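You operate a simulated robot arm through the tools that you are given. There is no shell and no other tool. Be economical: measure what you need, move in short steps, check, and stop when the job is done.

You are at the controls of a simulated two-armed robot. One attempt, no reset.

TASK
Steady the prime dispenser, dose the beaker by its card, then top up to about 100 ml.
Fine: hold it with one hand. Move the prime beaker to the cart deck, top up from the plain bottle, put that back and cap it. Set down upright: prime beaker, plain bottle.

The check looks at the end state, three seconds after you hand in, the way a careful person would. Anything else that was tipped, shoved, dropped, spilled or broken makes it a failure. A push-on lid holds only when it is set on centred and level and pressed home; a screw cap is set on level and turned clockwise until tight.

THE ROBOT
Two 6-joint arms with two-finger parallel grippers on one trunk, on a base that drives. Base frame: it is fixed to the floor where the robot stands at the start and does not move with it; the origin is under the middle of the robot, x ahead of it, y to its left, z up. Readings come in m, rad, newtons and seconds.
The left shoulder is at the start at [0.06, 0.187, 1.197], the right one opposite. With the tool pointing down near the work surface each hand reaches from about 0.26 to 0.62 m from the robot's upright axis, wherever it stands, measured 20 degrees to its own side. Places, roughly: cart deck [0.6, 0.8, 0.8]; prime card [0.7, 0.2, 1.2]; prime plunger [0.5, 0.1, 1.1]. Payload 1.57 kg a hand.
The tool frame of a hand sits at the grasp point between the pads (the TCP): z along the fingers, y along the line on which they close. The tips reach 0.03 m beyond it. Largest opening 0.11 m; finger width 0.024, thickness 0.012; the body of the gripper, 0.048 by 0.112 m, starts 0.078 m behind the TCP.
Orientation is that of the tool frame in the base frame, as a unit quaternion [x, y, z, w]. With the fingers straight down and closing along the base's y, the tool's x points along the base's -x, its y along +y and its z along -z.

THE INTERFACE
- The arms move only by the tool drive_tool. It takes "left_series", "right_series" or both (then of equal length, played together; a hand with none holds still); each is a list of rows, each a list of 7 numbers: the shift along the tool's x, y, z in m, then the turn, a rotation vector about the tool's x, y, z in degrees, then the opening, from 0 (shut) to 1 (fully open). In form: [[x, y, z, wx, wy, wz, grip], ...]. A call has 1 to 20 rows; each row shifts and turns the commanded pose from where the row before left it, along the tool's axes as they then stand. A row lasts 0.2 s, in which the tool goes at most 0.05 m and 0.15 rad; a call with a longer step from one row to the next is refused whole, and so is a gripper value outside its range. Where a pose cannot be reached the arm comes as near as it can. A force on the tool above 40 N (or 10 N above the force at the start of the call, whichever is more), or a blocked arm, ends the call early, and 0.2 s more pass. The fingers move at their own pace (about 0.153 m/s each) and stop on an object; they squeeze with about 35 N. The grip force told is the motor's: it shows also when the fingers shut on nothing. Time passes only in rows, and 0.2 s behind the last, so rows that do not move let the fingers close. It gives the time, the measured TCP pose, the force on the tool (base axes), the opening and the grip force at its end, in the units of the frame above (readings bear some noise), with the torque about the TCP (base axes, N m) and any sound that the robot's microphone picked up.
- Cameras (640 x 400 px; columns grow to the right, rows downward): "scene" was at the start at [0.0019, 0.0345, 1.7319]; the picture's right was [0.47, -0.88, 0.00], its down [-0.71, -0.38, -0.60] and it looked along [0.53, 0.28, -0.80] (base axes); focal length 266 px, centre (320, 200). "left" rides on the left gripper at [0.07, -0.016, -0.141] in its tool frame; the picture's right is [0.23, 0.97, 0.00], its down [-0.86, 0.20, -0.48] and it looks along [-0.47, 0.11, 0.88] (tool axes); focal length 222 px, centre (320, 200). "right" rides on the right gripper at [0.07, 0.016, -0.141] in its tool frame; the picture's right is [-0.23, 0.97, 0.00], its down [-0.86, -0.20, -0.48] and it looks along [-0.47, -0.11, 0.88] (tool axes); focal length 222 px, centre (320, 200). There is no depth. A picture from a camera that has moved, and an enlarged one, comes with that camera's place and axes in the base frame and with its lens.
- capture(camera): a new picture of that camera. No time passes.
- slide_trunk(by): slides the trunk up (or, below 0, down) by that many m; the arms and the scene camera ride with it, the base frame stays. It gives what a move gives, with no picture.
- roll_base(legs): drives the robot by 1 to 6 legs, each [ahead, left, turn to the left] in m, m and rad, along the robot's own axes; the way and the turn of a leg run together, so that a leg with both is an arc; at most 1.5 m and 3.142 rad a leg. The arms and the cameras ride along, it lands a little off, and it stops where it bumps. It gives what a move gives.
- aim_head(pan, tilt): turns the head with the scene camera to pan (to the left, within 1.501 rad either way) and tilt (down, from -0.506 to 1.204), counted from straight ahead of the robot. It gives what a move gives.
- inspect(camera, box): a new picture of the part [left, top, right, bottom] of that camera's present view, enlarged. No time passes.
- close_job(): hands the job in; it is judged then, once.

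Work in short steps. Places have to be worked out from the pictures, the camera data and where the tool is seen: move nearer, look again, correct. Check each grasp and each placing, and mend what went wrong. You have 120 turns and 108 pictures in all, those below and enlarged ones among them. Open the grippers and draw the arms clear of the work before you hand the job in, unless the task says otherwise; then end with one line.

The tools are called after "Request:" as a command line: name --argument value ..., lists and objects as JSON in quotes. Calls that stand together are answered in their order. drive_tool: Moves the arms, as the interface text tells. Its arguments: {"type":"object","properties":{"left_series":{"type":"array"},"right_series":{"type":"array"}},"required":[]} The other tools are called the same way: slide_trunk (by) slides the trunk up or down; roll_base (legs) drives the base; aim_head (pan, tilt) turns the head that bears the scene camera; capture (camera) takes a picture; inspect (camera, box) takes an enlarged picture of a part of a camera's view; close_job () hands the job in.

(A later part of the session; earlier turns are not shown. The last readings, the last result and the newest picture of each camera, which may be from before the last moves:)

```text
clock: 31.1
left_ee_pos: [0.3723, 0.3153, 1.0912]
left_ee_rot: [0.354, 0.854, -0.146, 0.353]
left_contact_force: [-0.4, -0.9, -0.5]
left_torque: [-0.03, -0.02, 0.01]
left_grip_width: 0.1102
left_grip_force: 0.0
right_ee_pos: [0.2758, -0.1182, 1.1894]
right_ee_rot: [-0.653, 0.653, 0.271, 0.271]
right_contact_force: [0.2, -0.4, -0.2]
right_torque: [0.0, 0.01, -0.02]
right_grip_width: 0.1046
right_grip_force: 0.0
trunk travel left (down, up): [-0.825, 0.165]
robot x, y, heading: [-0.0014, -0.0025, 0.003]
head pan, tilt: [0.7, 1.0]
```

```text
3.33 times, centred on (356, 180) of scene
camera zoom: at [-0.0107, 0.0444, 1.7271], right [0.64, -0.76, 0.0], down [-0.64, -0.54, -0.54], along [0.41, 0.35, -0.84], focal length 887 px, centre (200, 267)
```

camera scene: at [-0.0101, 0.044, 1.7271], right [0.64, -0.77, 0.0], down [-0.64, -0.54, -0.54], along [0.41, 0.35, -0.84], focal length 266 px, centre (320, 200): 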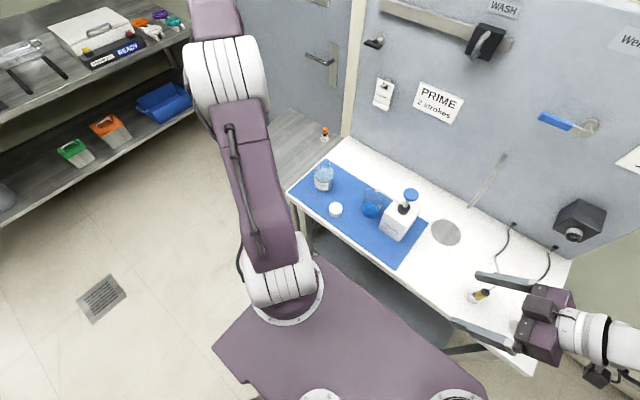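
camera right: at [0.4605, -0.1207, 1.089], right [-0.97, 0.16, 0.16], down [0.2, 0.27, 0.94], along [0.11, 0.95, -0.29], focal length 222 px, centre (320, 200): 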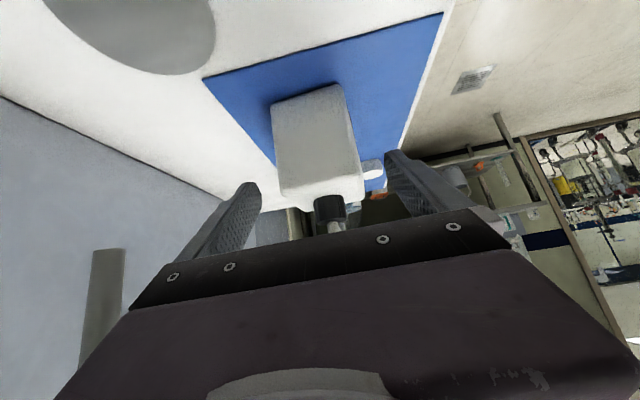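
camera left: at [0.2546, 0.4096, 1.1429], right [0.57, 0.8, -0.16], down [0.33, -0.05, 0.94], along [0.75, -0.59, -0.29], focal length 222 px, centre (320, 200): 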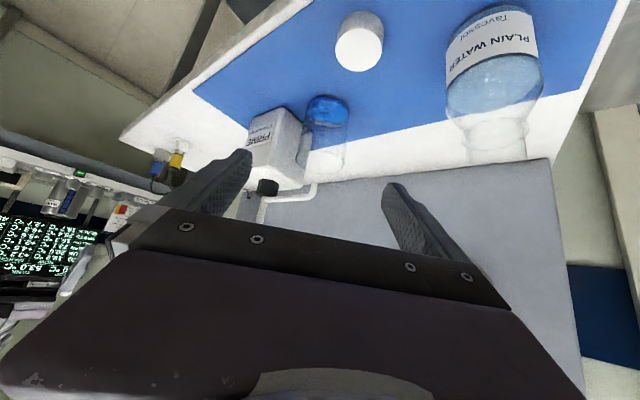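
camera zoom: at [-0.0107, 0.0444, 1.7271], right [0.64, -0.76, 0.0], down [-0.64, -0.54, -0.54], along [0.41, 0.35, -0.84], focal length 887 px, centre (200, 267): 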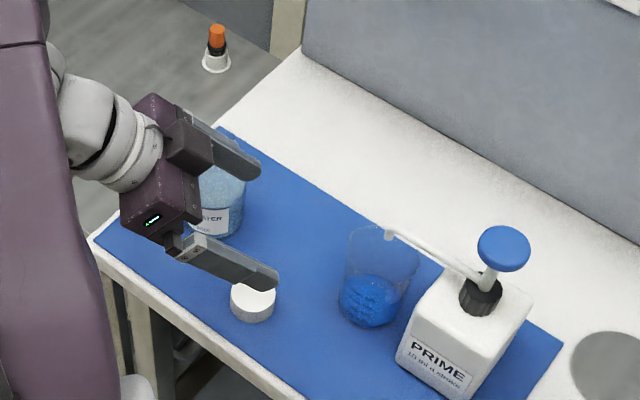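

The beaker is close to the hand's axis, offset by only a few mm. I advance 0.10 m and re-measure.

Request:
drive_tool --left_series '[[0, 0.002, 0.033, 0, 0, 0, 1], [0, 0.002, 0.033, 0, 0, 0, 1], [0, 0, 0.034, 0, 0, 0, 1], [0, 0, 0, 0, 0, 0, 1]]'

Request:
capture --camera "left"

Request:
inspect --camera "scene" --box '[300, 140, 428, 220]'

```text
clock: 32.1
left_ee_pos: [0.4234, 0.2681, 1.022]
left_ee_rot: [0.354, 0.854, -0.147, 0.353]
left_contact_force: [0.8, 0.2, 0.4]
left_torque: [-0.02, 0.0, -0.01]
left_grip_width: 0.1099
left_grip_force: 0.1
right_ee_pos: [0.2766, -0.1179, 1.1898]
right_ee_rot: [0.654, -0.653, -0.27, -0.27]
right_contact_force: [0.4, -0.3, 0.4]
right_torque: [0.02, 0.02, 0.01]
right_grip_width: 0.1046
right_grip_force: 0.0
trunk travel left (down, up): [-0.825, 0.165]
robot x, y, heading: [-0.0001, -0.0009, 0.001]
head pan, tilt: [0.7, 1.0]
```

```text
74 pictures are left
camera left: at [0.3068, 0.3628, 1.0719], right [0.57, 0.8, -0.16], down [0.33, -0.05, 0.94], along [0.75, -0.59, -0.29], focal length 222 px, centre (320, 200)
```

left: 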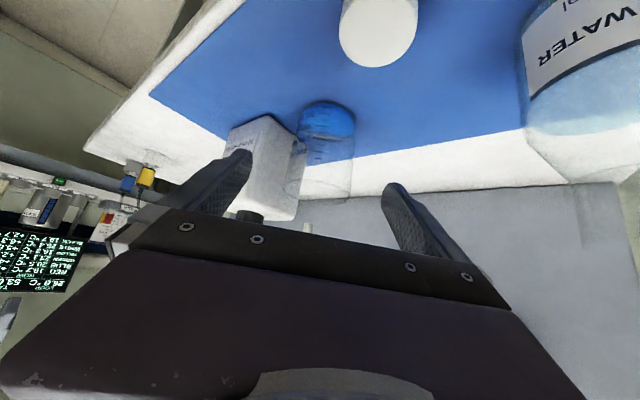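

```text
5.00 times, centred on (364, 180) of scene
camera zoom: at [-0.0101, 0.045, 1.7271], right [0.64, -0.76, 0.0], down [-0.64, -0.54, -0.54], along [0.41, 0.35, -0.84], focal length 1330 px, centre (100, 300)
```

zoom: 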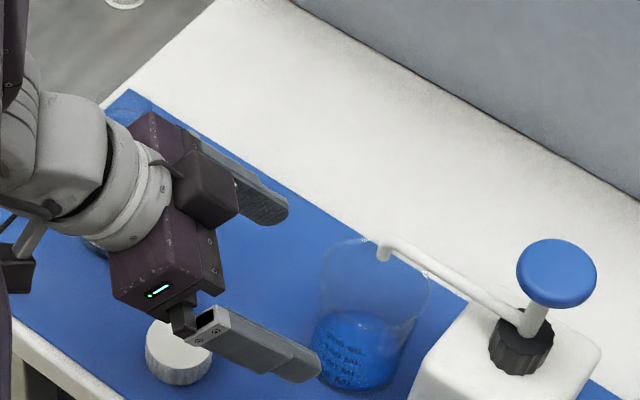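

The beaker sits within a few mm of the finger centreline. I shift 4 mm and advance the last 0.104 m to TCP ≈ (0.478, 0.218, 0.948).

Request:
drive_tool --left_series '[[0, 0.004, 0.026, 0, 0, 0, 1], [0, 0, 0.026, 0, 0, 0, 1], [0, 0, 0.026, 0, 0, 0, 1], [0, 0, 0.026, 0, 0, 0, 1], [0, 0, 0, 0, 0, 0, 1]]'

Request:
inspect --camera "scene" --box '[300, 140, 428, 220]'

Request:
inspect --camera "left" --box '[200, 60, 456, 220]'

```text
clock: 33.3
left_ee_pos: [0.4793, 0.2185, 0.9483]
left_ee_rot: [0.353, 0.854, -0.147, 0.354]
left_contact_force: [0.2, 0.0, 0.1]
left_torque: [0.03, -0.01, 0.02]
left_grip_width: 0.1097
left_grip_force: 0.0
right_ee_pos: [0.2772, -0.1189, 1.1892]
right_ee_rot: [-0.653, 0.654, 0.27, 0.271]
right_contact_force: [0.5, 0.3, -0.4]
right_torque: [-0.01, 0.04, 0.02]
right_grip_width: 0.1043
right_grip_force: 0.0
trunk travel left (down, up): [-0.825, 0.165]
robot x, y, heading: [-0.0004, 0.0019, -0.001]
head pan, tilt: [0.7, 1.0]
```

```text
5.00 times, centred on (364, 180) of scene
camera zoom: at [-0.0101, 0.045, 1.7271], right [0.64, -0.76, 0.0], down [-0.64, -0.54, -0.54], along [0.41, 0.35, -0.84], focal length 1330 px, centre (100, 300)
```

zoom: 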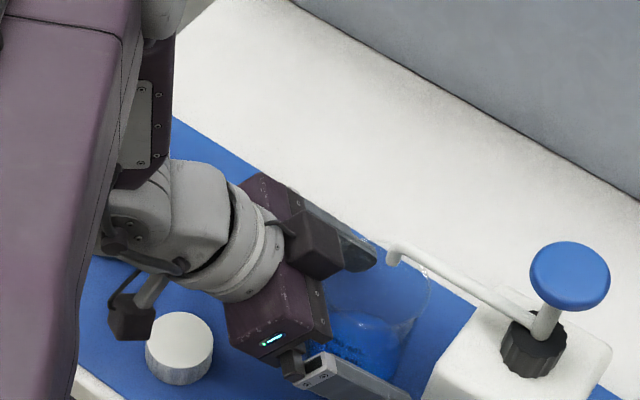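

```text
2.50 times, centred on (328, 140) of left
camera zoom: at [0.3626, 0.3141, 0.9993], right [0.58, 0.8, -0.16], down [0.33, -0.05, 0.94], along [0.75, -0.6, -0.29], focal length 555 px, centre (300, 350)
```

zoom: 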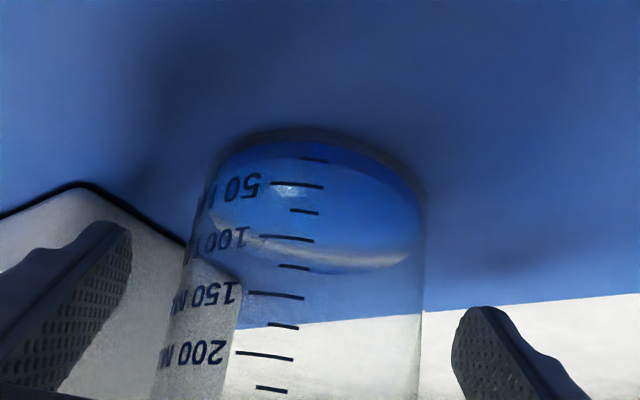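

The fingers straddle the beaker and the scale is readable. The front fingertip seems to have nudged the dispenser by a few mm, which I'll check and fix later. I close on the beaker.

Request:
drive_tool --left_series '[[0, 0, 0, 0, 0, 0, 0.8], [0, 0, 0, 0, 0, 0, 0.6], [0, 0, 0, 0, 0, 0, 0.5], [0, 0, 0, 0, 0, 0, 0.5], [0, 0, 0, 0, 0, 0, 0.5]]'

Request:
inspect --camera "scene" --box '[300, 140, 428, 220]'

Request:
inspect --camera "left" --box '[200, 60, 456, 220]'

```text
clock: 34.5
left_ee_pos: [0.4794, 0.2201, 0.9477]
left_ee_rot: [0.353, 0.854, -0.146, 0.353]
left_contact_force: [0.3, -0.9, 0.4]
left_torque: [-0.01, -0.02, 0.0]
left_grip_width: 0.0682
left_grip_force: 35.1
right_ee_pos: [0.2772, -0.1182, 1.1895]
right_ee_rot: [0.654, -0.653, -0.271, -0.27]
right_contact_force: [-0.6, 0.2, 0.2]
right_torque: [-0.02, 0.02, -0.03]
right_grip_width: 0.1044
right_grip_force: 0.1
trunk travel left (down, up): [-0.825, 0.165]
robot x, y, heading: [-0.0003, 0.0002, 0.001]
head pan, tilt: [0.7, 1.0]
```

```text
5.00 times, centred on (364, 180) of scene
camera zoom: at [-0.0099, 0.0448, 1.7271], right [0.64, -0.76, 0.0], down [-0.64, -0.54, -0.54], along [0.41, 0.35, -0.84], focal length 1330 px, centre (100, 300)
```

zoom: 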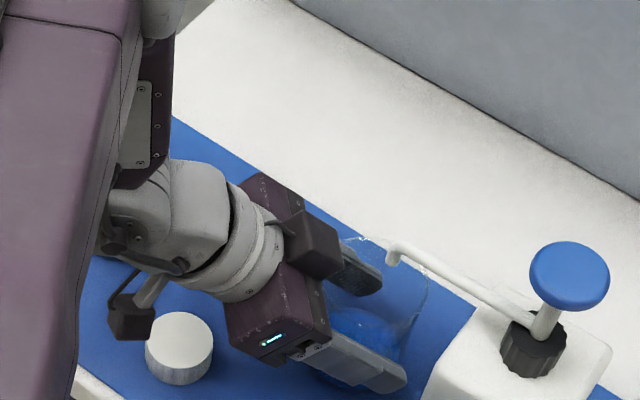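

```text
2.50 times, centred on (328, 140) of left
camera zoom: at [0.3625, 0.314, 0.9995], right [0.58, 0.8, -0.16], down [0.33, -0.05, 0.94], along [0.75, -0.6, -0.29], focal length 555 px, centre (300, 350)
```

zoom: 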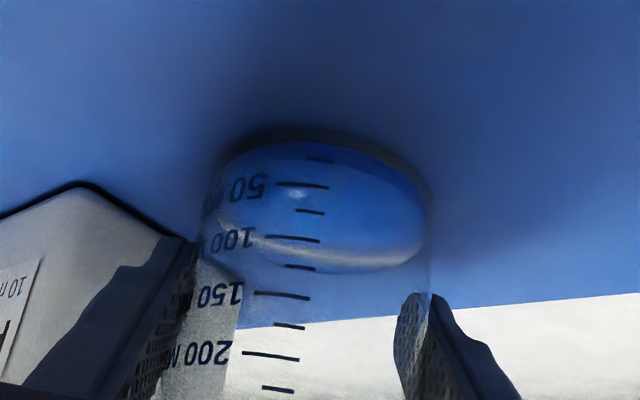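

Gripped at 0.068 m. The spout tip (z ≈ 1.025) is above the rim (≈ 1.005). I lift 5 mm and draw the beaker out horizontally to the front-left, away from the spout and dispenser.

Request:
drive_tool --left_series '[[-0.0035, 0, -0.0035, 0, 0, 0, 0.5], [0.007, 0, -0.007, 0, 0, 0, 0.5], [0.01, 0, -0.01, 0, 0, 0, 0.5], [0.01, 0, -0.01, 0, 0, 0, 0.5], [0.01, 0, -0.01, 0, 0, 0, 0.5], [0.01, 0, -0.01, 0, 0, 0, 0.5], [0, 0, 0, 0, 0, 0, 0.5]]'

Request:
inspect --camera "scene" --box '[300, 140, 428, 220]'

```text
clock: 36.1
left_ee_pos: [0.4392, 0.2718, 0.9543]
left_ee_rot: [0.353, 0.854, -0.148, 0.352]
left_contact_force: [-0.7, -0.2, -0.2]
left_torque: [0.02, -0.01, -0.05]
left_grip_width: 0.0677
left_grip_force: 35.1
left hand out of reach, approached as far as the arm can: row 3, 5
right_ee_pos: [0.2779, -0.1177, 1.1897]
right_ee_rot: [0.654, -0.653, -0.271, -0.271]
right_contact_force: [-0.1, 0.3, 0.4]
right_torque: [-0.03, 0.0, -0.02]
right_grip_width: 0.1046
right_grip_force: 0.0
trunk travel left (down, up): [-0.825, 0.165]
robot x, y, heading: [0.0017, 0.0012, 0.003]
head pan, tilt: [0.7, 1.0]
```

```text
5.00 times, centred on (364, 180) of scene
camera zoom: at [-0.0096, 0.0446, 1.7271], right [0.64, -0.76, 0.0], down [-0.64, -0.54, -0.54], along [0.41, 0.35, -0.84], focal length 1330 px, centre (100, 300)
```

zoom: 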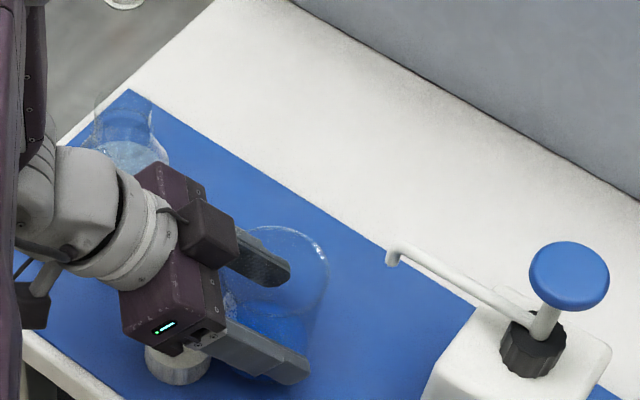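

The beaker is clear of the spout and level in the hand. I lift it straight up by 0.2 m so it will pass well above the plain bottle.

Request:
drive_tool --left_series '[[-0.01, 0, -0.01, 0, 0, 0, 0.5], [-0.018, 0, -0.018, 0, 0, 0, 0.5], [-0.02, 0, -0.02, 0, 0, 0, 0.5], [-0.02, 0, -0.02, 0, 0, 0, 0.5], [-0.02, 0, -0.02, 0, 0, 0, 0.5], [-0.02, 0, -0.02, 0, 0, 0, 0.5], [-0.02, 0, -0.02, 0, 0, 0, 0.5], [-0.015, 0, -0.015, 0, 0, 0, 0.5], [0, 0, 0, 0, 0, 0, 0.5]]'

Request:
capture --camera "scene"

Request:
capture --camera "left"

```text
clock: 38.1
left_ee_pos: [0.438, 0.2716, 1.1568]
left_ee_rot: [0.353, 0.854, -0.146, 0.354]
left_contact_force: [0.3, -0.4, -1.1]
left_torque: [0.02, 0.0, 0.02]
left_grip_width: 0.0679
left_grip_force: 34.7
right_ee_pos: [0.278, -0.1188, 1.1894]
right_ee_rot: [-0.653, 0.654, 0.271, 0.271]
right_contact_force: [0.8, -0.1, -0.4]
right_torque: [0.01, -0.01, -0.02]
right_grip_width: 0.1045
right_grip_force: 0.1
trunk travel left (down, up): [-0.825, 0.165]
robot x, y, heading: [0.0034, 0.0007, -0.001]
head pan, tilt: [0.7, 1.0]
```

```text
67 pictures are left
camera scene: at [-0.0095, 0.0451, 1.7271], right [0.64, -0.76, 0.0], down [-0.64, -0.54, -0.54], along [0.41, 0.35, -0.84], focal length 266 px, centre (320, 200)
```

scene: 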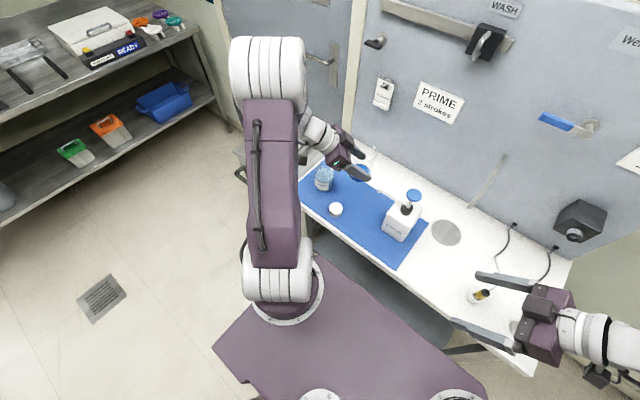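

```text
66 pictures are left
camera left: at [0.3219, 0.3663, 1.2071], right [0.57, 0.8, -0.16], down [0.33, -0.05, 0.94], along [0.75, -0.6, -0.29], focal length 222 px, centre (320, 200)
```

left: 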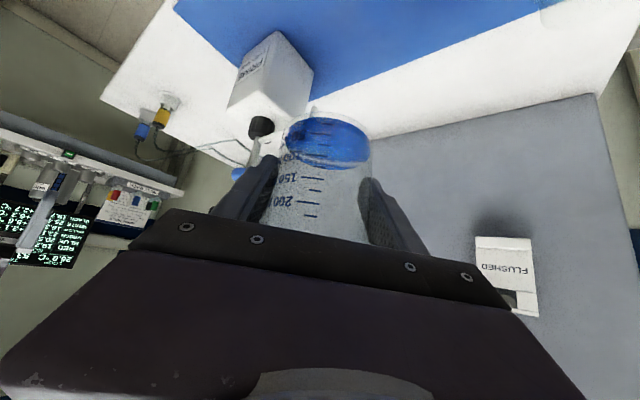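

The beaker is secure (the scale still reads level). I drive left about 0.42 m with a slight back-off, to stand in front of both the bottle and the cart.

Request:
roll_base --legs '[[-0.03, 0, 0], [0, 0.42, 0]]'

Request:
aim_head --pan 0.3 --tilt 0.95

Request:
capture --camera "scene"

Request:
capture --camera "left"

```text
clock: 41.1
left_ee_pos: [0.4137, 0.6835, 1.1559]
left_ee_rot: [0.358, 0.852, -0.147, 0.353]
left_contact_force: [-0.1, 0.7, -1.5]
left_torque: [0.0, -0.02, 0.02]
left_grip_width: 0.0679
left_grip_force: 35.0
right_ee_pos: [0.2476, 0.2938, 1.1894]
right_ee_rot: [-0.65, 0.656, 0.27, 0.272]
right_contact_force: [0.2, -0.6, -0.4]
right_torque: [0.0, 0.01, -0.01]
right_grip_width: 0.1042
right_grip_force: 0.1
trunk travel left (down, up): [-0.825, 0.165]
robot x, y, heading: [-0.0258, 0.4128, -0.01]
head pan, tilt: [0.7, 1.0]
```

```text
clock: 42.0
left_ee_pos: [0.4121, 0.6856, 1.1545]
left_ee_rot: [0.357, 0.852, -0.149, 0.353]
left_contact_force: [0.0, 0.2, -0.2]
left_torque: [-0.01, -0.02, 0.0]
left_grip_width: 0.0676
left_grip_force: 34.5
right_ee_pos: [0.2483, 0.2956, 1.1911]
right_ee_rot: [-0.65, 0.656, 0.27, 0.272]
right_contact_force: [0.4, 0.2, -0.1]
right_torque: [-0.02, 0.0, 0.04]
right_grip_width: 0.1046
right_grip_force: 0.0
trunk travel left (down, up): [-0.825, 0.165]
robot x, y, heading: [-0.0264, 0.4195, -0.01]
head pan, tilt: [0.3, 0.949]
```

```text
65 pictures are left
camera scene: at [-0.0219, 0.4385, 1.7307], right [0.29, -0.96, 0.0], down [-0.78, -0.23, -0.58], along [0.56, 0.17, -0.81], focal length 266 px, centre (320, 200)
```

scene: 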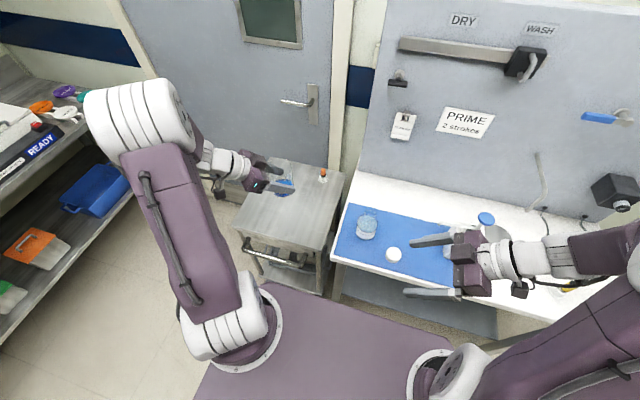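

```text
64 pictures are left
camera left: at [0.2964, 0.78, 1.2067], right [0.58, 0.8, -0.16], down [0.33, -0.05, 0.94], along [0.74, -0.6, -0.29], focal length 222 px, centre (320, 200)
```

left: 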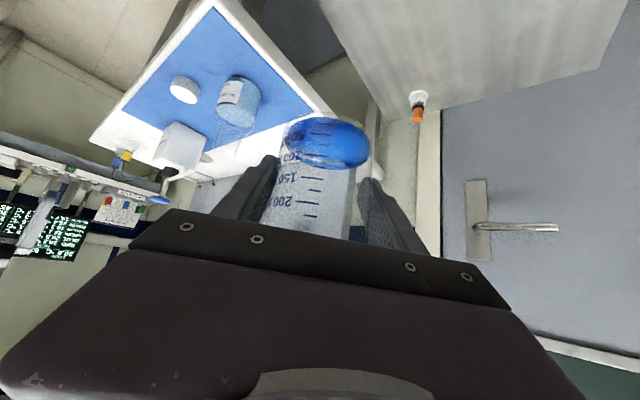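

I'm now at y ≈ 0.417 and the deck spans x 0.39–0.80, y 0.565–0.925, with only the vial at the back. I move the beaker over (0.48, 0.70) and lower it to just above the deck.

Request:
drive_tool --left_series '[[-0.009, 0.0193, 0.009, 0, 0, 0, 0.5], [-0.009, 0.0193, 0.009, 0, 0, 0, 0.5], [-0.009, 0.0193, 0.009, 0, 0, 0, 0.5], [0.014, 0, 0.014, 0, 0, 0, 0.5], [0.022, 0, 0.022, 0, 0, 0, 0.5], [0.022, 0, 0.022, 0, 0, 0, 0.5], [0.022, 0, 0.022, 0, 0, 0, 0.5], [0.022, 0, 0.022, 0, 0, 0, 0.5], [0.022, 0, 0.022, 0, 0, 0, 0.5], [0.022, 0, 0.022, 0, 0, 0, 0.5], [0.022, 0, 0.022, 0, 0, 0, 0.5], [0.014, 0, 0.014, 0, 0, 0, 0.5], [0.01, 0, 0.01, 0, 0, 0, 0.5], [0, 0, 0, 0, 0, 0, 0.5]]'

Request:
inspect --camera "scene" --box '[210, 140, 402, 260]'

Request:
capture --camera "left"

```text
clock: 45.0
left_ee_pos: [0.4811, 0.6985, 0.884]
left_ee_rot: [0.358, 0.852, -0.148, 0.352]
left_contact_force: [0.1, -0.4, -1.0]
left_torque: [0.05, -0.01, -0.01]
left_grip_width: 0.0673
left_grip_force: 35.0
right_ee_pos: [0.2489, 0.2966, 1.1888]
right_ee_rot: [-0.65, 0.657, 0.269, 0.272]
right_contact_force: [-0.3, -0.2, 1.4]
right_torque: [0.02, 0.0, 0.01]
right_grip_width: 0.1043
right_grip_force: 0.1
trunk travel left (down, up): [-0.825, 0.165]
robot x, y, heading: [-0.0216, 0.4159, -0.007]
head pan, tilt: [0.3, 0.949]
```

```text
3.33 times, centred on (306, 200) of scene
camera zoom: at [-0.0219, 0.4376, 1.7307], right [0.29, -0.96, 0.0], down [-0.78, -0.23, -0.58], along [0.56, 0.17, -0.81], focal length 887 px, centre (367, 200)
```

zoom: 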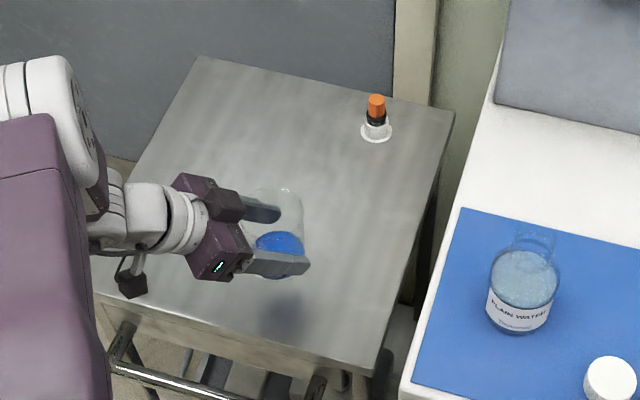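

```text
62 pictures are left
camera left: at [0.3651, 0.7943, 0.9355], right [0.58, 0.8, -0.16], down [0.33, -0.05, 0.94], along [0.74, -0.6, -0.29], focal length 222 px, centre (320, 200)
```

left: 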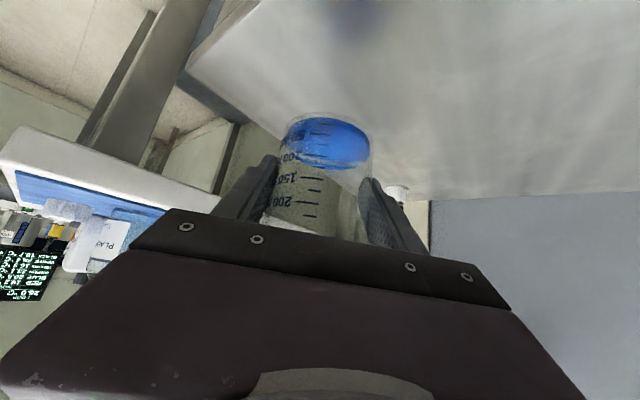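

The beaker hangs a few cm above the deck. I lower gently until contact shows in the force reading.

Request:
drive_tool --left_series '[[0.0085, 0, 0.0085, 0, 0, 0, 0.5], [0.0085, 0, 0.0085, 0, 0, 0, 0.5], [0.0028, 0, 0.0028, 0, 0, 0, 0.5], [0.0021, 0, 0.0021, 0, 0, 0, 0.5], [0.0021, 0, 0.0021, 0, 0, 0, 0.5], [0, 0, 0, 0, 0, 0, 0.5]]'

Request:
drive_tool --left_series '[[0.0014, 0, 0.0014, 0, 0, 0, 0.5], [0.0014, 0, 0.0014, 0, 0, 0, 0.5], [0.0014, 0, 0.0014, 0, 0, 0, 0.5], [0, 0, 0, 0, 0, 0, 0.5]]'

Request:
inspect --camera "scene" --box '[250, 170, 346, 230]'

```text
clock: 46.4
left_ee_pos: [0.4806, 0.6986, 0.8504]
left_ee_rot: [0.357, 0.852, -0.149, 0.353]
left_contact_force: [-0.1, -0.2, -1.1]
left_torque: [-0.01, 0.0, 0.02]
left_grip_width: 0.0674
left_grip_force: 34.7
right_ee_pos: [0.2481, 0.2951, 1.1901]
right_ee_rot: [-0.651, 0.656, 0.27, 0.272]
right_contact_force: [0.2, -0.1, -1.2]
right_torque: [-0.04, 0.01, 0.02]
right_grip_width: 0.1044
right_grip_force: 0.0
trunk travel left (down, up): [-0.825, 0.165]
robot x, y, heading: [-0.0253, 0.4213, -0.008]
head pan, tilt: [0.3, 0.949]
```

```text
clock: 47.4
left_ee_pos: [0.4795, 0.698, 0.8438]
left_ee_rot: [0.357, 0.852, -0.147, 0.353]
left_contact_force: [1.1, 0.6, -0.4]
left_torque: [0.0, 0.01, 0.0]
left_grip_width: 0.0675
left_grip_force: 34.7
right_ee_pos: [0.2478, 0.2952, 1.1906]
right_ee_rot: [-0.65, 0.656, 0.27, 0.272]
right_contact_force: [-0.1, -0.7, -0.3]
right_torque: [-0.02, 0.0, 0.0]
right_grip_width: 0.1046
right_grip_force: 0.2
trunk travel left (down, up): [-0.825, 0.165]
robot x, y, heading: [-0.0284, 0.4155, -0.011]
head pan, tilt: [0.3, 0.949]
```

```text
6.67 times, centred on (298, 200) of scene
camera zoom: at [-0.0219, 0.4377, 1.7307], right [0.29, -0.96, 0.0], down [-0.78, -0.23, -0.58], along [0.56, 0.17, -0.81], focal length 1774 px, centre (467, 200)
```

zoom: 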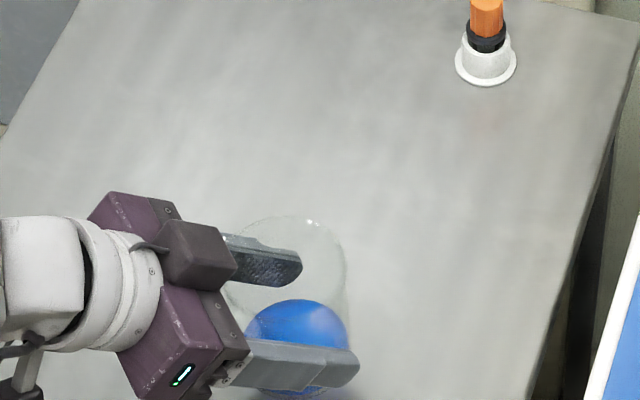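

No contact yet at TCP z 0.844; I continue in 2 mm steps.

Request:
drive_tool --left_series '[[0.0014, 0, 0.0014, 0, 0, 0, 0.5], [0.0014, 0, 0.0014, 0, 0, 0, 0.5], [0, 0, 0, 0, 0, 0, 0.5]]'

Request:
drive_tool --left_series '[[0.0014, 0, 0.0014, 0, 0, 0, 0.5], [0.0014, 0, 0.0014, 0, 0, 0, 0.5], [0, 0, 0, 0, 0, 0, 0.5]]'

```text
clock: 48.2
left_ee_pos: [0.4813, 0.6968, 0.8401]
left_ee_rot: [0.357, 0.852, -0.148, 0.354]
left_contact_force: [-0.1, 0.1, -0.8]
left_torque: [-0.05, 0.0, 0.0]
left_grip_width: 0.0678
left_grip_force: 34.5
right_ee_pos: [0.2468, 0.2954, 1.1905]
right_ee_rot: [-0.651, 0.656, 0.27, 0.272]
right_contact_force: [-0.2, 0.1, -0.1]
right_torque: [0.0, -0.02, 0.01]
right_grip_width: 0.1044
right_grip_force: 0.1
trunk travel left (down, up): [-0.825, 0.165]
robot x, y, heading: [-0.0245, 0.4161, -0.005]
head pan, tilt: [0.3, 0.949]
```

```text
clock: 49.0
left_ee_pos: [0.4814, 0.6982, 0.8361]
left_ee_rot: [0.358, 0.852, -0.149, 0.353]
left_contact_force: [0.8, -0.8, -0.8]
left_torque: [0.01, 0.0, 0.0]
left_grip_width: 0.0677
left_grip_force: 34.9
right_ee_pos: [0.2473, 0.2962, 1.1905]
right_ee_rot: [-0.65, 0.656, 0.269, 0.272]
right_contact_force: [0.6, 0.7, 0.1]
right_torque: [0.0, 0.01, 0.01]
right_grip_width: 0.1047
right_grip_force: 0.0
trunk travel left (down, up): [-0.825, 0.165]
robot x, y, heading: [-0.0269, 0.414, -0.004]
head pan, tilt: [0.3, 0.949]
```

Still free; I take a close look with the hand camera for the gap.

Request:
inspect --camera "left" --box '[240, 60, 432, 180]'

Request:
drive_tool --left_series '[[0.0014, 0, 0.0014, 0, 0, 0, 0.5], [0.0014, 0, 0.0014, 0, 0, 0, 0.5], [0, 0, 0, 0, 0, 0, 0.5]]'

```text
3.33 times, centred on (336, 120) of left
camera zoom: at [0.3646, 0.7927, 0.8874], right [0.58, 0.8, -0.16], down [0.33, -0.05, 0.94], along [0.74, -0.6, -0.29], focal length 740 px, centre (267, 467)
```

zoom: 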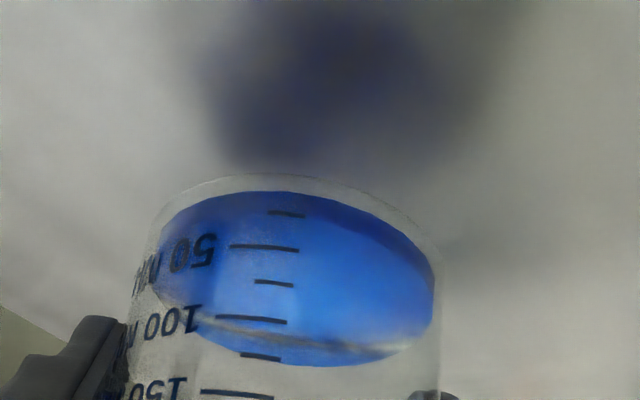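

```text
clock: 49.8
left_ee_pos: [0.4796, 0.6969, 0.8321]
left_ee_rot: [0.357, 0.852, -0.148, 0.354]
left_contact_force: [-0.1, -0.1, -1.0]
left_torque: [-0.01, -0.01, 0.03]
left_grip_width: 0.0672
left_grip_force: 34.8
right_ee_pos: [0.2481, 0.2945, 1.1891]
right_ee_rot: [-0.651, 0.656, 0.27, 0.272]
right_contact_force: [-0.2, -0.4, -0.3]
right_torque: [-0.02, -0.02, 0.03]
right_grip_width: 0.1046
right_grip_force: 0.1
trunk travel left (down, up): [-0.825, 0.165]
robot x, y, heading: [-0.0326, 0.4149, -0.01]
head pan, tilt: [0.3, 0.949]
```

Shadow suggests a small gap remains. I continue down carefully.

Request:
drive_tool --left_series '[[0.0014, 0, 0.0014, 0, 0, 0, 0.5], [0.0014, 0, 0.0014, 0, 0, 0, 0.5], [0.0014, 0, 0.0014, 0, 0, 0, 0.5], [0, 0, 0, 0, 0, 0, 0.5]]'

Request:
drive_tool --left_series '[[0.0014, 0, 0.0014, 0, 0, 0, 0.5], [0.0014, 0, 0.0014, 0, 0, 0, 0.5], [0, 0, 0, 0, 0, 0, 0.5]]'

Request:
inspect --camera "left" --box '[240, 60, 432, 180]'

```text
clock: 50.8
left_ee_pos: [0.4804, 0.6963, 0.8267]
left_ee_rot: [0.357, 0.852, -0.148, 0.353]
left_contact_force: [0.2, 0.2, -1.3]
left_torque: [-0.06, 0.02, 0.02]
left_grip_width: 0.0675
left_grip_force: 35.0
right_ee_pos: [0.2484, 0.294, 1.1901]
right_ee_rot: [-0.65, 0.656, 0.27, 0.272]
right_contact_force: [0.0, -0.6, 0.4]
right_torque: [0.02, 0.01, 0.01]
right_grip_width: 0.1047
right_grip_force: 0.1
trunk travel left (down, up): [-0.825, 0.165]
robot x, y, heading: [-0.0279, 0.4143, -0.012]
head pan, tilt: [0.3, 0.949]
```

```text
clock: 51.6
left_ee_pos: [0.4807, 0.6968, 0.8217]
left_ee_rot: [0.357, 0.852, -0.147, 0.353]
left_contact_force: [0.3, 0.8, -1.1]
left_torque: [-0.01, 0.0, 0.0]
left_grip_width: 0.0673
left_grip_force: 35.0
right_ee_pos: [0.2478, 0.2952, 1.1893]
right_ee_rot: [-0.65, 0.656, 0.269, 0.272]
right_contact_force: [-0.7, -0.6, -0.4]
right_torque: [0.02, 0.01, 0.0]
right_grip_width: 0.1045
right_grip_force: 0.0
trunk travel left (down, up): [-0.825, 0.165]
robot x, y, heading: [-0.0278, 0.4128, -0.013]
head pan, tilt: [0.3, 0.949]
```

```text
3.33 times, centred on (336, 120) of left
camera zoom: at [0.364, 0.7928, 0.8734], right [0.58, 0.8, -0.16], down [0.33, -0.05, 0.94], along [0.74, -0.6, -0.29], focal length 740 px, centre (267, 467)
```

zoom: 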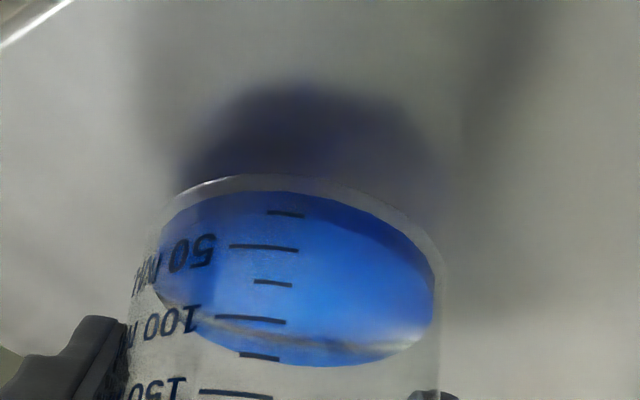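

The shadow is converging; about 1 cm left. I continue.

Request:
drive_tool --left_series '[[0.0014, 0, 0.0014, 0, 0, 0, 0.5], [0.0014, 0, 0.0014, 0, 0, 0, 0.5], [0.0014, 0, 0.0014, 0, 0, 0, 0.5], [0, 0, 0, 0, 0, 0, 0.5]]'

Request:
drive_tool --left_series '[[0.0014, 0, 0.0014, 0, 0, 0, 0.5], [0.0007, 0, 0.0007, 0, 0, 0, 0.5], [0, 0, 0, 0, 0, 0, 0.5]]'

Request:
inspect --camera "left" --box '[240, 60, 432, 180]'

```text
clock: 52.6
left_ee_pos: [0.4813, 0.698, 0.8173]
left_ee_rot: [0.357, 0.852, -0.148, 0.353]
left_contact_force: [-0.2, -0.6, -0.7]
left_torque: [-0.01, 0.0, -0.01]
left_grip_width: 0.0673
left_grip_force: 35.1
right_ee_pos: [0.2488, 0.2957, 1.1895]
right_ee_rot: [-0.651, 0.656, 0.269, 0.272]
right_contact_force: [0.3, 0.6, 0.1]
right_torque: [-0.02, -0.01, 0.02]
right_grip_width: 0.1045
right_grip_force: 0.1
trunk travel left (down, up): [-0.825, 0.165]
robot x, y, heading: [-0.0295, 0.4172, -0.009]
head pan, tilt: [0.3, 0.949]
```

```text
clock: 53.4
left_ee_pos: [0.48, 0.6973, 0.8145]
left_ee_rot: [0.358, 0.851, -0.149, 0.354]
left_contact_force: [0.5, 1.0, 9.6]
left_torque: [0.08, 0.14, -0.07]
left_grip_width: 0.0674
left_grip_force: 34.9
right_ee_pos: [0.2476, 0.2947, 1.1903]
right_ee_rot: [-0.651, 0.656, 0.269, 0.271]
right_contact_force: [0.5, -0.3, -0.9]
right_torque: [0.0, -0.01, 0.05]
right_grip_width: 0.1045
right_grip_force: 0.0
trunk travel left (down, up): [-0.825, 0.165]
robot x, y, heading: [-0.027, 0.4166, -0.008]
head pan, tilt: [0.3, 0.949]
```

```text
3.33 times, centred on (336, 120) of left
camera zoom: at [0.3645, 0.7926, 0.866], right [0.58, 0.8, -0.16], down [0.33, -0.05, 0.94], along [0.74, -0.6, -0.29], focal length 740 px, centre (267, 467)
```

zoom: 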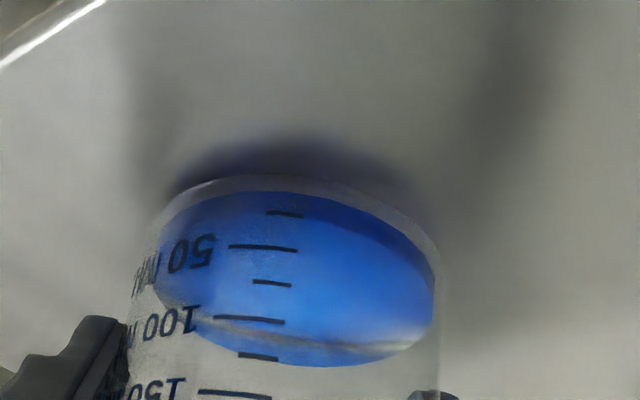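

Contact at 9.6 N, so the beaker stands on the deck. I ease 1 mm, open, and withdraw along the tool axis.

Request:
drive_tool --left_series '[[-0.0007, 0, -0.0007, 0, 0, 0, 0.5], [0, 0, 0, 0, 0, 0, 0.65], [0, 0, 0, 0, 0, 0, 0.8], [0, 0, 0, 0, 0, 0, 0.9], [0, 0, -0.02, 0, 0, 0, 0.9], [0, 0, -0.03, 0, 0, 0, 0.9], [0, 0, -0.04, 0, 0, 0, 0.9], [0, 0, -0.04, 0, 0, 0, 0.9], [-0.02, 0, -0.035, 0, 0, 0, 0.9], [-0.02, 0, -0.035, 0, 0, 0, 0.9], [-0.02, 0, -0.035, 0, 0, 0, 0.9], [-0.02, 0, -0.035, 0, 0, 0, 0.9]]'

Request:
inspect --camera "scene" --box '[210, 140, 402, 260]'

Request:
inspect --camera "left" --box '[200, 40, 456, 200]'

```text
clock: 56.0
left_ee_pos: [0.3852, 0.7924, 1.0661]
left_ee_rot: [0.358, 0.852, -0.148, 0.352]
left_contact_force: [0.4, 0.1, 1.5]
left_torque: [0.01, -0.02, 0.03]
left_grip_width: 0.0988
left_grip_force: 0.0
right_ee_pos: [0.2475, 0.295, 1.1901]
right_ee_rot: [-0.65, 0.657, 0.268, 0.273]
right_contact_force: [0.7, 0.0, 0.4]
right_torque: [0.0, -0.06, -0.01]
right_grip_width: 0.1044
right_grip_force: 0.1
trunk travel left (down, up): [-0.825, 0.165]
robot x, y, heading: [-0.03, 0.4112, -0.004]
head pan, tilt: [0.3, 0.949]
```

```text
3.33 times, centred on (306, 200) of scene
camera zoom: at [-0.0233, 0.4365, 1.7307], right [0.29, -0.96, 0.0], down [-0.78, -0.23, -0.58], along [0.56, 0.17, -0.81], focal length 887 px, centre (367, 200)
```

zoom: 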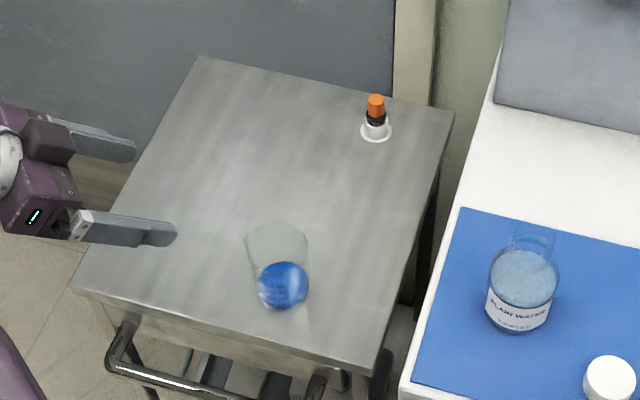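

```text
2.50 times, centred on (328, 120) of left
camera zoom: at [0.2696, 0.8878, 1.1173], right [0.58, 0.8, -0.16], down [0.33, -0.05, 0.94], along [0.74, -0.6, -0.29], focal length 555 px, centre (300, 400)
```

zoom: 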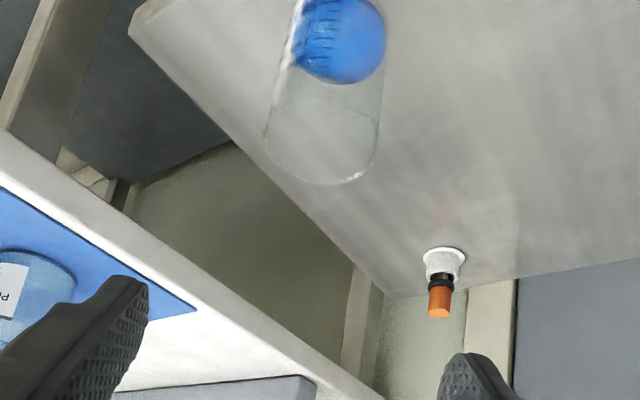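

The beaker stands upright at (0.48, 0.697), rim z ≈ 0.87. The bottle is at about (0.449, 0.412), 0.07 wide and 0.145 high. I clear the right hand to the side, back the robot off 8 cm, and turn the left hand to face forward at a shallow pitch.

Request:
roll_base --legs '[[-0.08, 0, 0]]'

Request:
drive_tool --left_series '[[0, 0, 0, 0, 7.5, 0, 0.9], [0, 0, 0, 0, 7.5, 0, 0.9], [0, 0, 0, 0, 7.5, 0, 0.9], [0, 0, 0, 0, 7.5, 0, 0.9], [0, 0, 0, 0, 7.5, 0, 0.9], [0, 0, 0, 0, 7.5, 0, 0.9], [0, 0, 0, 0, 0, -7.5, 0.9], [0, 0, 0, 0, 0, -7.5, 0.9], [0, 0, 0, 0, 0, -7.5, 0.9], [0, 0, 0, 0, 0, -7.5, 0.9], [0, 0, 0, 0, 0, -7.5, 0.9], [0, 0, 0, 0, 0, -7, 0.9], [0, 0, 0, 0, -7.5, 0, 0.9], [0, 0, 0, 0, -7.5, 0, 0.9], [0, 0, 0, 0, -7.5, 0, 0.9], [0, 0, 0, 0, -7.5, 0, 0.9], [0, 0, 0, 0, -7.5, 0, 0.9], [0, 0, 0, 0, -7.5, 0, 0.9], [0, 0, 0, 0, -7.5, 0, 0.9], [0, 0, 0, 0, -7.5, 0, 0.9]]' --right_series '[[0, 0, -0.03, 0, 0, 0, 0.95], [0, 0, -0.03, 0, 0, 0, 0.95], [0, 0, -0.03, 0, 0, 0, 0.95], [0, 0, -0.03, 0, 0, 0, 0.95], [0, 0, -0.03, 0, 0, 0, 0.95], [0, 0, -0.03, 0, 0, 0, 0.95], [0, 0, 0, 0, 0, 0, 0.95], [0, 0, 0, 0, 0, 0, 0.95], [0, 0, 0, 0, 0, 0, 0.95], [0, 0, 0, 0, 0, 0, 0.95], [0, 0, 0, 0, 0, 0, 0.95], [0, 0, 0, 0, 0, 0, 0.95], [0, 0, 0, 0, 0, 0, 0.95], [0, 0, 0, 0, 0, 0, 0.95], [0, 0, 0, 0, 0, 0, 0.95], [0, 0, 0, 0, 0, 0, 0.95], [0, 0, 0, 0, 0, 0, 0.95], [0, 0, 0, 0, 0, 0, 0.95], [0, 0, 0, 0, 0, 0, 0.95], [0, 0, 0, 0, 0, 0, 0.95]]'

Request:
capture --camera "scene"

```text
clock: 57.0
left_ee_pos: [0.311, 0.7936, 1.0638]
left_ee_rot: [0.358, 0.853, -0.149, 0.35]
left_contact_force: [0.3, 0.6, 0.9]
left_torque: [0.02, 0.03, -0.01]
left_grip_width: 0.099
left_grip_force: 0.0
right_ee_pos: [0.1726, 0.2955, 1.1898]
right_ee_rot: [-0.65, 0.656, 0.271, 0.27]
right_contact_force: [-0.3, 0.1, -0.4]
right_torque: [0.0, -0.01, 0.08]
right_grip_width: 0.1048
right_grip_force: 0.0
trunk travel left (down, up): [-0.825, 0.165]
robot x, y, heading: [-0.1077, 0.4176, -0.01]
head pan, tilt: [0.3, 0.949]
```

```text
clock: 61.2
left_ee_pos: [0.3265, 0.8143, 1.0897]
left_ee_rot: [0.006, 0.885, -0.023, 0.465]
left_contact_force: [-0.3, 0.9, 0.0]
left_torque: [0.05, -0.03, -0.02]
left_grip_width: 0.0987
left_grip_force: 0.1
left hand out of reach, approached as far as the arm can: row 16, 19, 20
right_ee_pos: [0.1651, 0.1689, 1.3161]
right_ee_rot: [-0.65, 0.656, 0.269, 0.272]
right_contact_force: [-0.1, 1.2, -0.3]
right_torque: [-0.02, -0.03, 0.0]
right_grip_width: 0.1045
right_grip_force: 0.0
trunk travel left (down, up): [-0.825, 0.165]
robot x, y, heading: [-0.105, 0.4173, -0.007]
head pan, tilt: [0.3, 0.949]
```

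```text
55 pictures are left
camera scene: at [-0.1019, 0.4393, 1.7307], right [0.29, -0.96, 0.0], down [-0.78, -0.23, -0.58], along [0.56, 0.17, -0.81], focal length 266 px, centre (320, 200)
```

scene: 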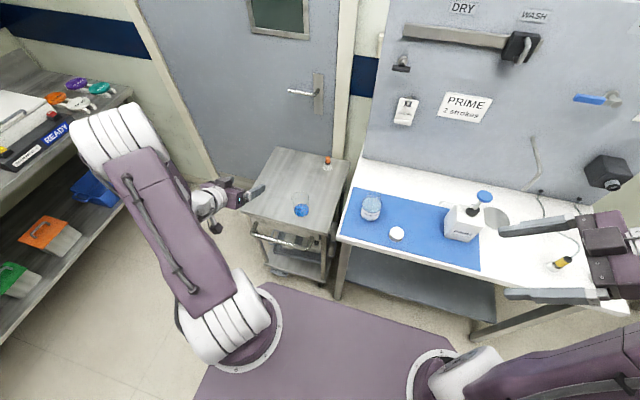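

The hand is too near the shoulder for the shallow pitch, so I back off another 10 cm and then swing the hand in front of the bottle.

Request:
roll_base --legs '[[-0.1, 0, 0]]'

Request:
drive_tool --left_series '[[0, -0.04, 0, 0, 0, 0, 0.9], [0, -0.04, 0, 0, 0, 0, 0.9], [0, -0.04, 0, 0, 0, 0, 0.9], [0, -0.04, 0, 0, 0, 0, 0.9], [0, -0.04, 0.01, 0, 0, 0, 0.9], [0, -0.04, 0.01, 0, 0, 0, 0.9], [0, -0.04, 0.01, 0, 0, 0, 0.9], [0, -0.04, 0.01, 0, 0, 0, 0.9], [0, -0.04, 0.01, 0, 0, 0, 0.9], [0, -0.02, 0.01, 0, 0, 0, 0.9], [0, 0, 0, 0, 0, 0, 0.9]]'

Request:
capture --camera "left"

```text
clock: 62.4
left_ee_pos: [0.2305, 0.8134, 1.0891]
left_ee_rot: [0.006, 0.886, -0.023, 0.463]
left_contact_force: [0.1, 0.7, -0.2]
left_torque: [-0.03, -0.02, -0.01]
left_grip_width: 0.0991
left_grip_force: 0.1
right_ee_pos: [0.0691, 0.1688, 1.3149]
right_ee_rot: [-0.65, 0.657, 0.27, 0.271]
right_contact_force: [0.4, -0.1, 0.3]
right_torque: [0.0, 0.0, -0.01]
right_grip_width: 0.1046
right_grip_force: 0.0
trunk travel left (down, up): [-0.825, 0.165]
robot x, y, heading: [-0.2052, 0.4138, -0.014]
head pan, tilt: [0.3, 0.949]
```

```text
clock: 64.8
left_ee_pos: [0.2825, 0.6272, 1.1735]
left_ee_rot: [0.009, 0.886, -0.029, 0.462]
left_contact_force: [0.0, -0.7, -0.3]
left_torque: [0.0, -0.01, -0.01]
left_grip_width: 0.0989
left_grip_force: 0.0
left hand out of reach, approached as far as the arm can: row 1, 2, 3, 4, 5, 6, 7, 8, 9, 10
right_ee_pos: [0.0684, 0.1699, 1.3153]
right_ee_rot: [-0.651, 0.656, 0.27, 0.271]
right_contact_force: [-0.4, -0.3, 0.2]
right_torque: [0.01, -0.02, -0.02]
right_grip_width: 0.1045
right_grip_force: 0.1
trunk travel left (down, up): [-0.825, 0.165]
robot x, y, heading: [-0.2033, 0.4157, -0.012]
head pan, tilt: [0.3, 0.949]
```

```text
54 pictures are left
camera left: at [0.1261, 0.618, 1.1985], right [-0.09, 0.97, -0.23], down [0.1, 0.24, 0.97], along [0.99, 0.06, -0.12], focal length 222 px, centre (320, 200)
```

left: 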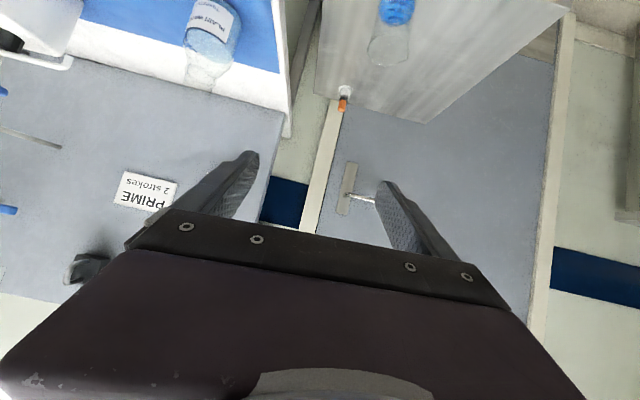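

That path passed too near the shoulder. I go forward first, then sideways to y ≈ 0.41.

Request:
drive_tool --left_series '[[-0.0228, 0, 0.0328, 0, 0, 0, 0.9], [-0.0228, 0, 0.0328, 0, 0, 0, 0.9], [0, -0.04, 0, 0, 0, 0, 0.9], [0, -0.04, 0, 0, 0, 0, 0.9], [0, -0.04, 0, 0, 0, 0, 0.9], [0, -0.04, 0, 0, 0, 0, 0.9], [0, -0.04, 0, 0, 0, 0, 0.9], [0, 0, 0, 0, 0, 0, 0.9]]'

Request:
capture --camera "left"

```text
clock: 66.6
left_ee_pos: [0.3661, 0.6177, 1.1908]
left_ee_rot: [0.009, 0.886, -0.027, 0.463]
left_contact_force: [-0.1, 0.2, -0.1]
left_torque: [-0.02, 0.0, -0.05]
left_grip_width: 0.0988
left_grip_force: 0.1
left hand out of reach, approached as far as the arm can: row 3, 4, 5, 6, 7
right_ee_pos: [0.0687, 0.1689, 1.315]
right_ee_rot: [-0.651, 0.656, 0.269, 0.271]
right_contact_force: [0.2, 0.4, -0.1]
right_torque: [0.0, 0.01, 0.0]
right_grip_width: 0.1045
right_grip_force: 0.1
trunk travel left (down, up): [-0.825, 0.165]
robot x, y, heading: [-0.2087, 0.4206, -0.009]
head pan, tilt: [0.3, 0.949]
```

```text
53 pictures are left
camera left: at [0.2106, 0.6091, 1.2154], right [-0.09, 0.97, -0.23], down [0.1, 0.23, 0.97], along [0.99, 0.06, -0.12], focal length 222 px, centre (320, 200)
```

left: 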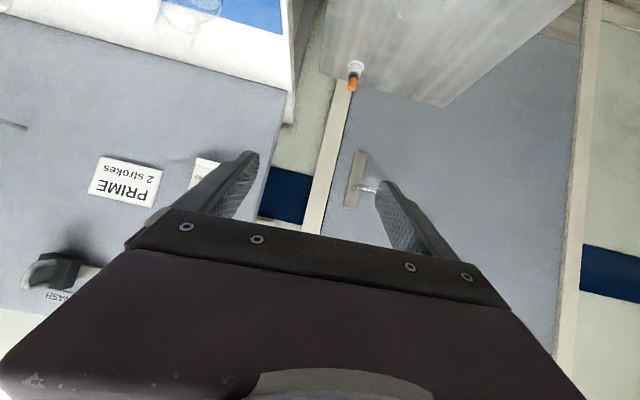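

The limit is the wrist: the hand can't go to the right of its shoulder while pointing straight ahead. I drive the base 0.2 m right so the left shoulder lines up with the bottle.

Request:
roll_base --legs '[[0, -0.2, 0]]'

Request:
drive_tool --left_series '[[0.025, 0, -0.036, 0, 0, 0, 0.9], [0.025, 0, -0.015, 0, 0, 0, 0.9], [0.033, 0, 0.023, 0, 0, 0, 0.9], [0.033, 0, 0.023, 0, 0, 0, 0.9], [0.025, 0, 0.017, 0, 0, 0, 0.9], [0, 0, 0, 0, 0, 0, 0.9]]'

Request:
capture --camera "left"

Request:
capture --camera "scene"

```text
clock: 68.1
left_ee_pos: [0.3643, 0.4261, 1.1897]
left_ee_rot: [0.006, 0.886, -0.027, 0.463]
left_contact_force: [0.2, 1.0, 0.1]
left_torque: [-0.01, 0.02, -0.02]
left_grip_width: 0.0989
left_grip_force: 0.0
right_ee_pos: [0.0676, -0.024, 1.3179]
right_ee_rot: [-0.652, 0.656, 0.269, 0.27]
right_contact_force: [-0.5, 0.4, 0.3]
right_torque: [-0.04, 0.01, 0.01]
right_grip_width: 0.1046
right_grip_force: 0.0
trunk travel left (down, up): [-0.825, 0.165]
robot x, y, heading: [-0.206, 0.2206, -0.009]
head pan, tilt: [0.3, 0.949]
```

```text
clock: 69.5
left_ee_pos: [0.3284, 0.436, 1.1033]
left_ee_rot: [0.001, 0.888, -0.04, 0.457]
left_contact_force: [-0.3, 0.3, 0.7]
left_torque: [-0.01, 0.0, 0.01]
left_grip_width: 0.0992
left_grip_force: 0.0
left hand out of reach, approached as far as the arm can: row 3, 4, 5
right_ee_pos: [0.0676, -0.0281, 1.3149]
right_ee_rot: [-0.651, 0.655, 0.27, 0.272]
right_contact_force: [0.5, 0.4, 0.7]
right_torque: [0.0, 0.0, -0.02]
right_grip_width: 0.1049
right_grip_force: 0.0
trunk travel left (down, up): [-0.825, 0.165]
robot x, y, heading: [-0.2072, 0.2218, -0.008]
head pan, tilt: [0.3, 0.949]
```

```text
52 pictures are left
camera left: at [0.1717, 0.4273, 1.1307], right [-0.09, 0.96, -0.25], down [0.12, 0.26, 0.96], along [0.99, 0.06, -0.14], focal length 222 px, centre (320, 200)
```

left: 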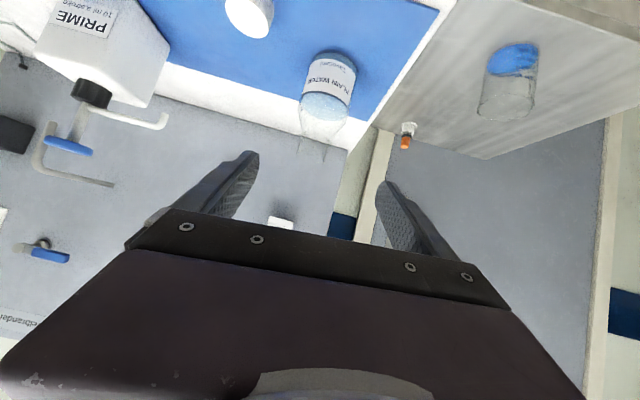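

```text
51 pictures are left
camera scene: at [-0.2005, 0.2419, 1.7307], right [0.29, -0.96, 0.0], down [-0.78, -0.24, -0.58], along [0.56, 0.17, -0.81], focal length 266 px, centre (320, 200)
```

scene: 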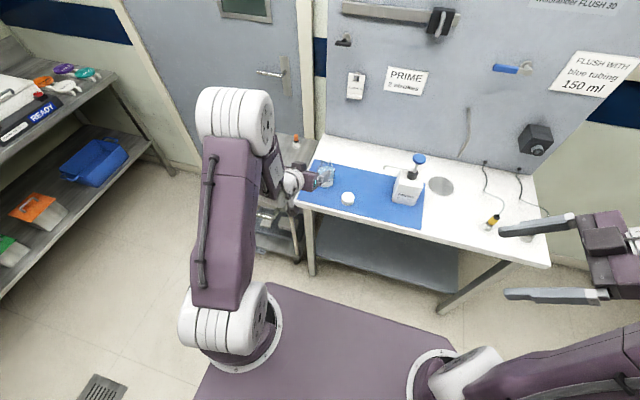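

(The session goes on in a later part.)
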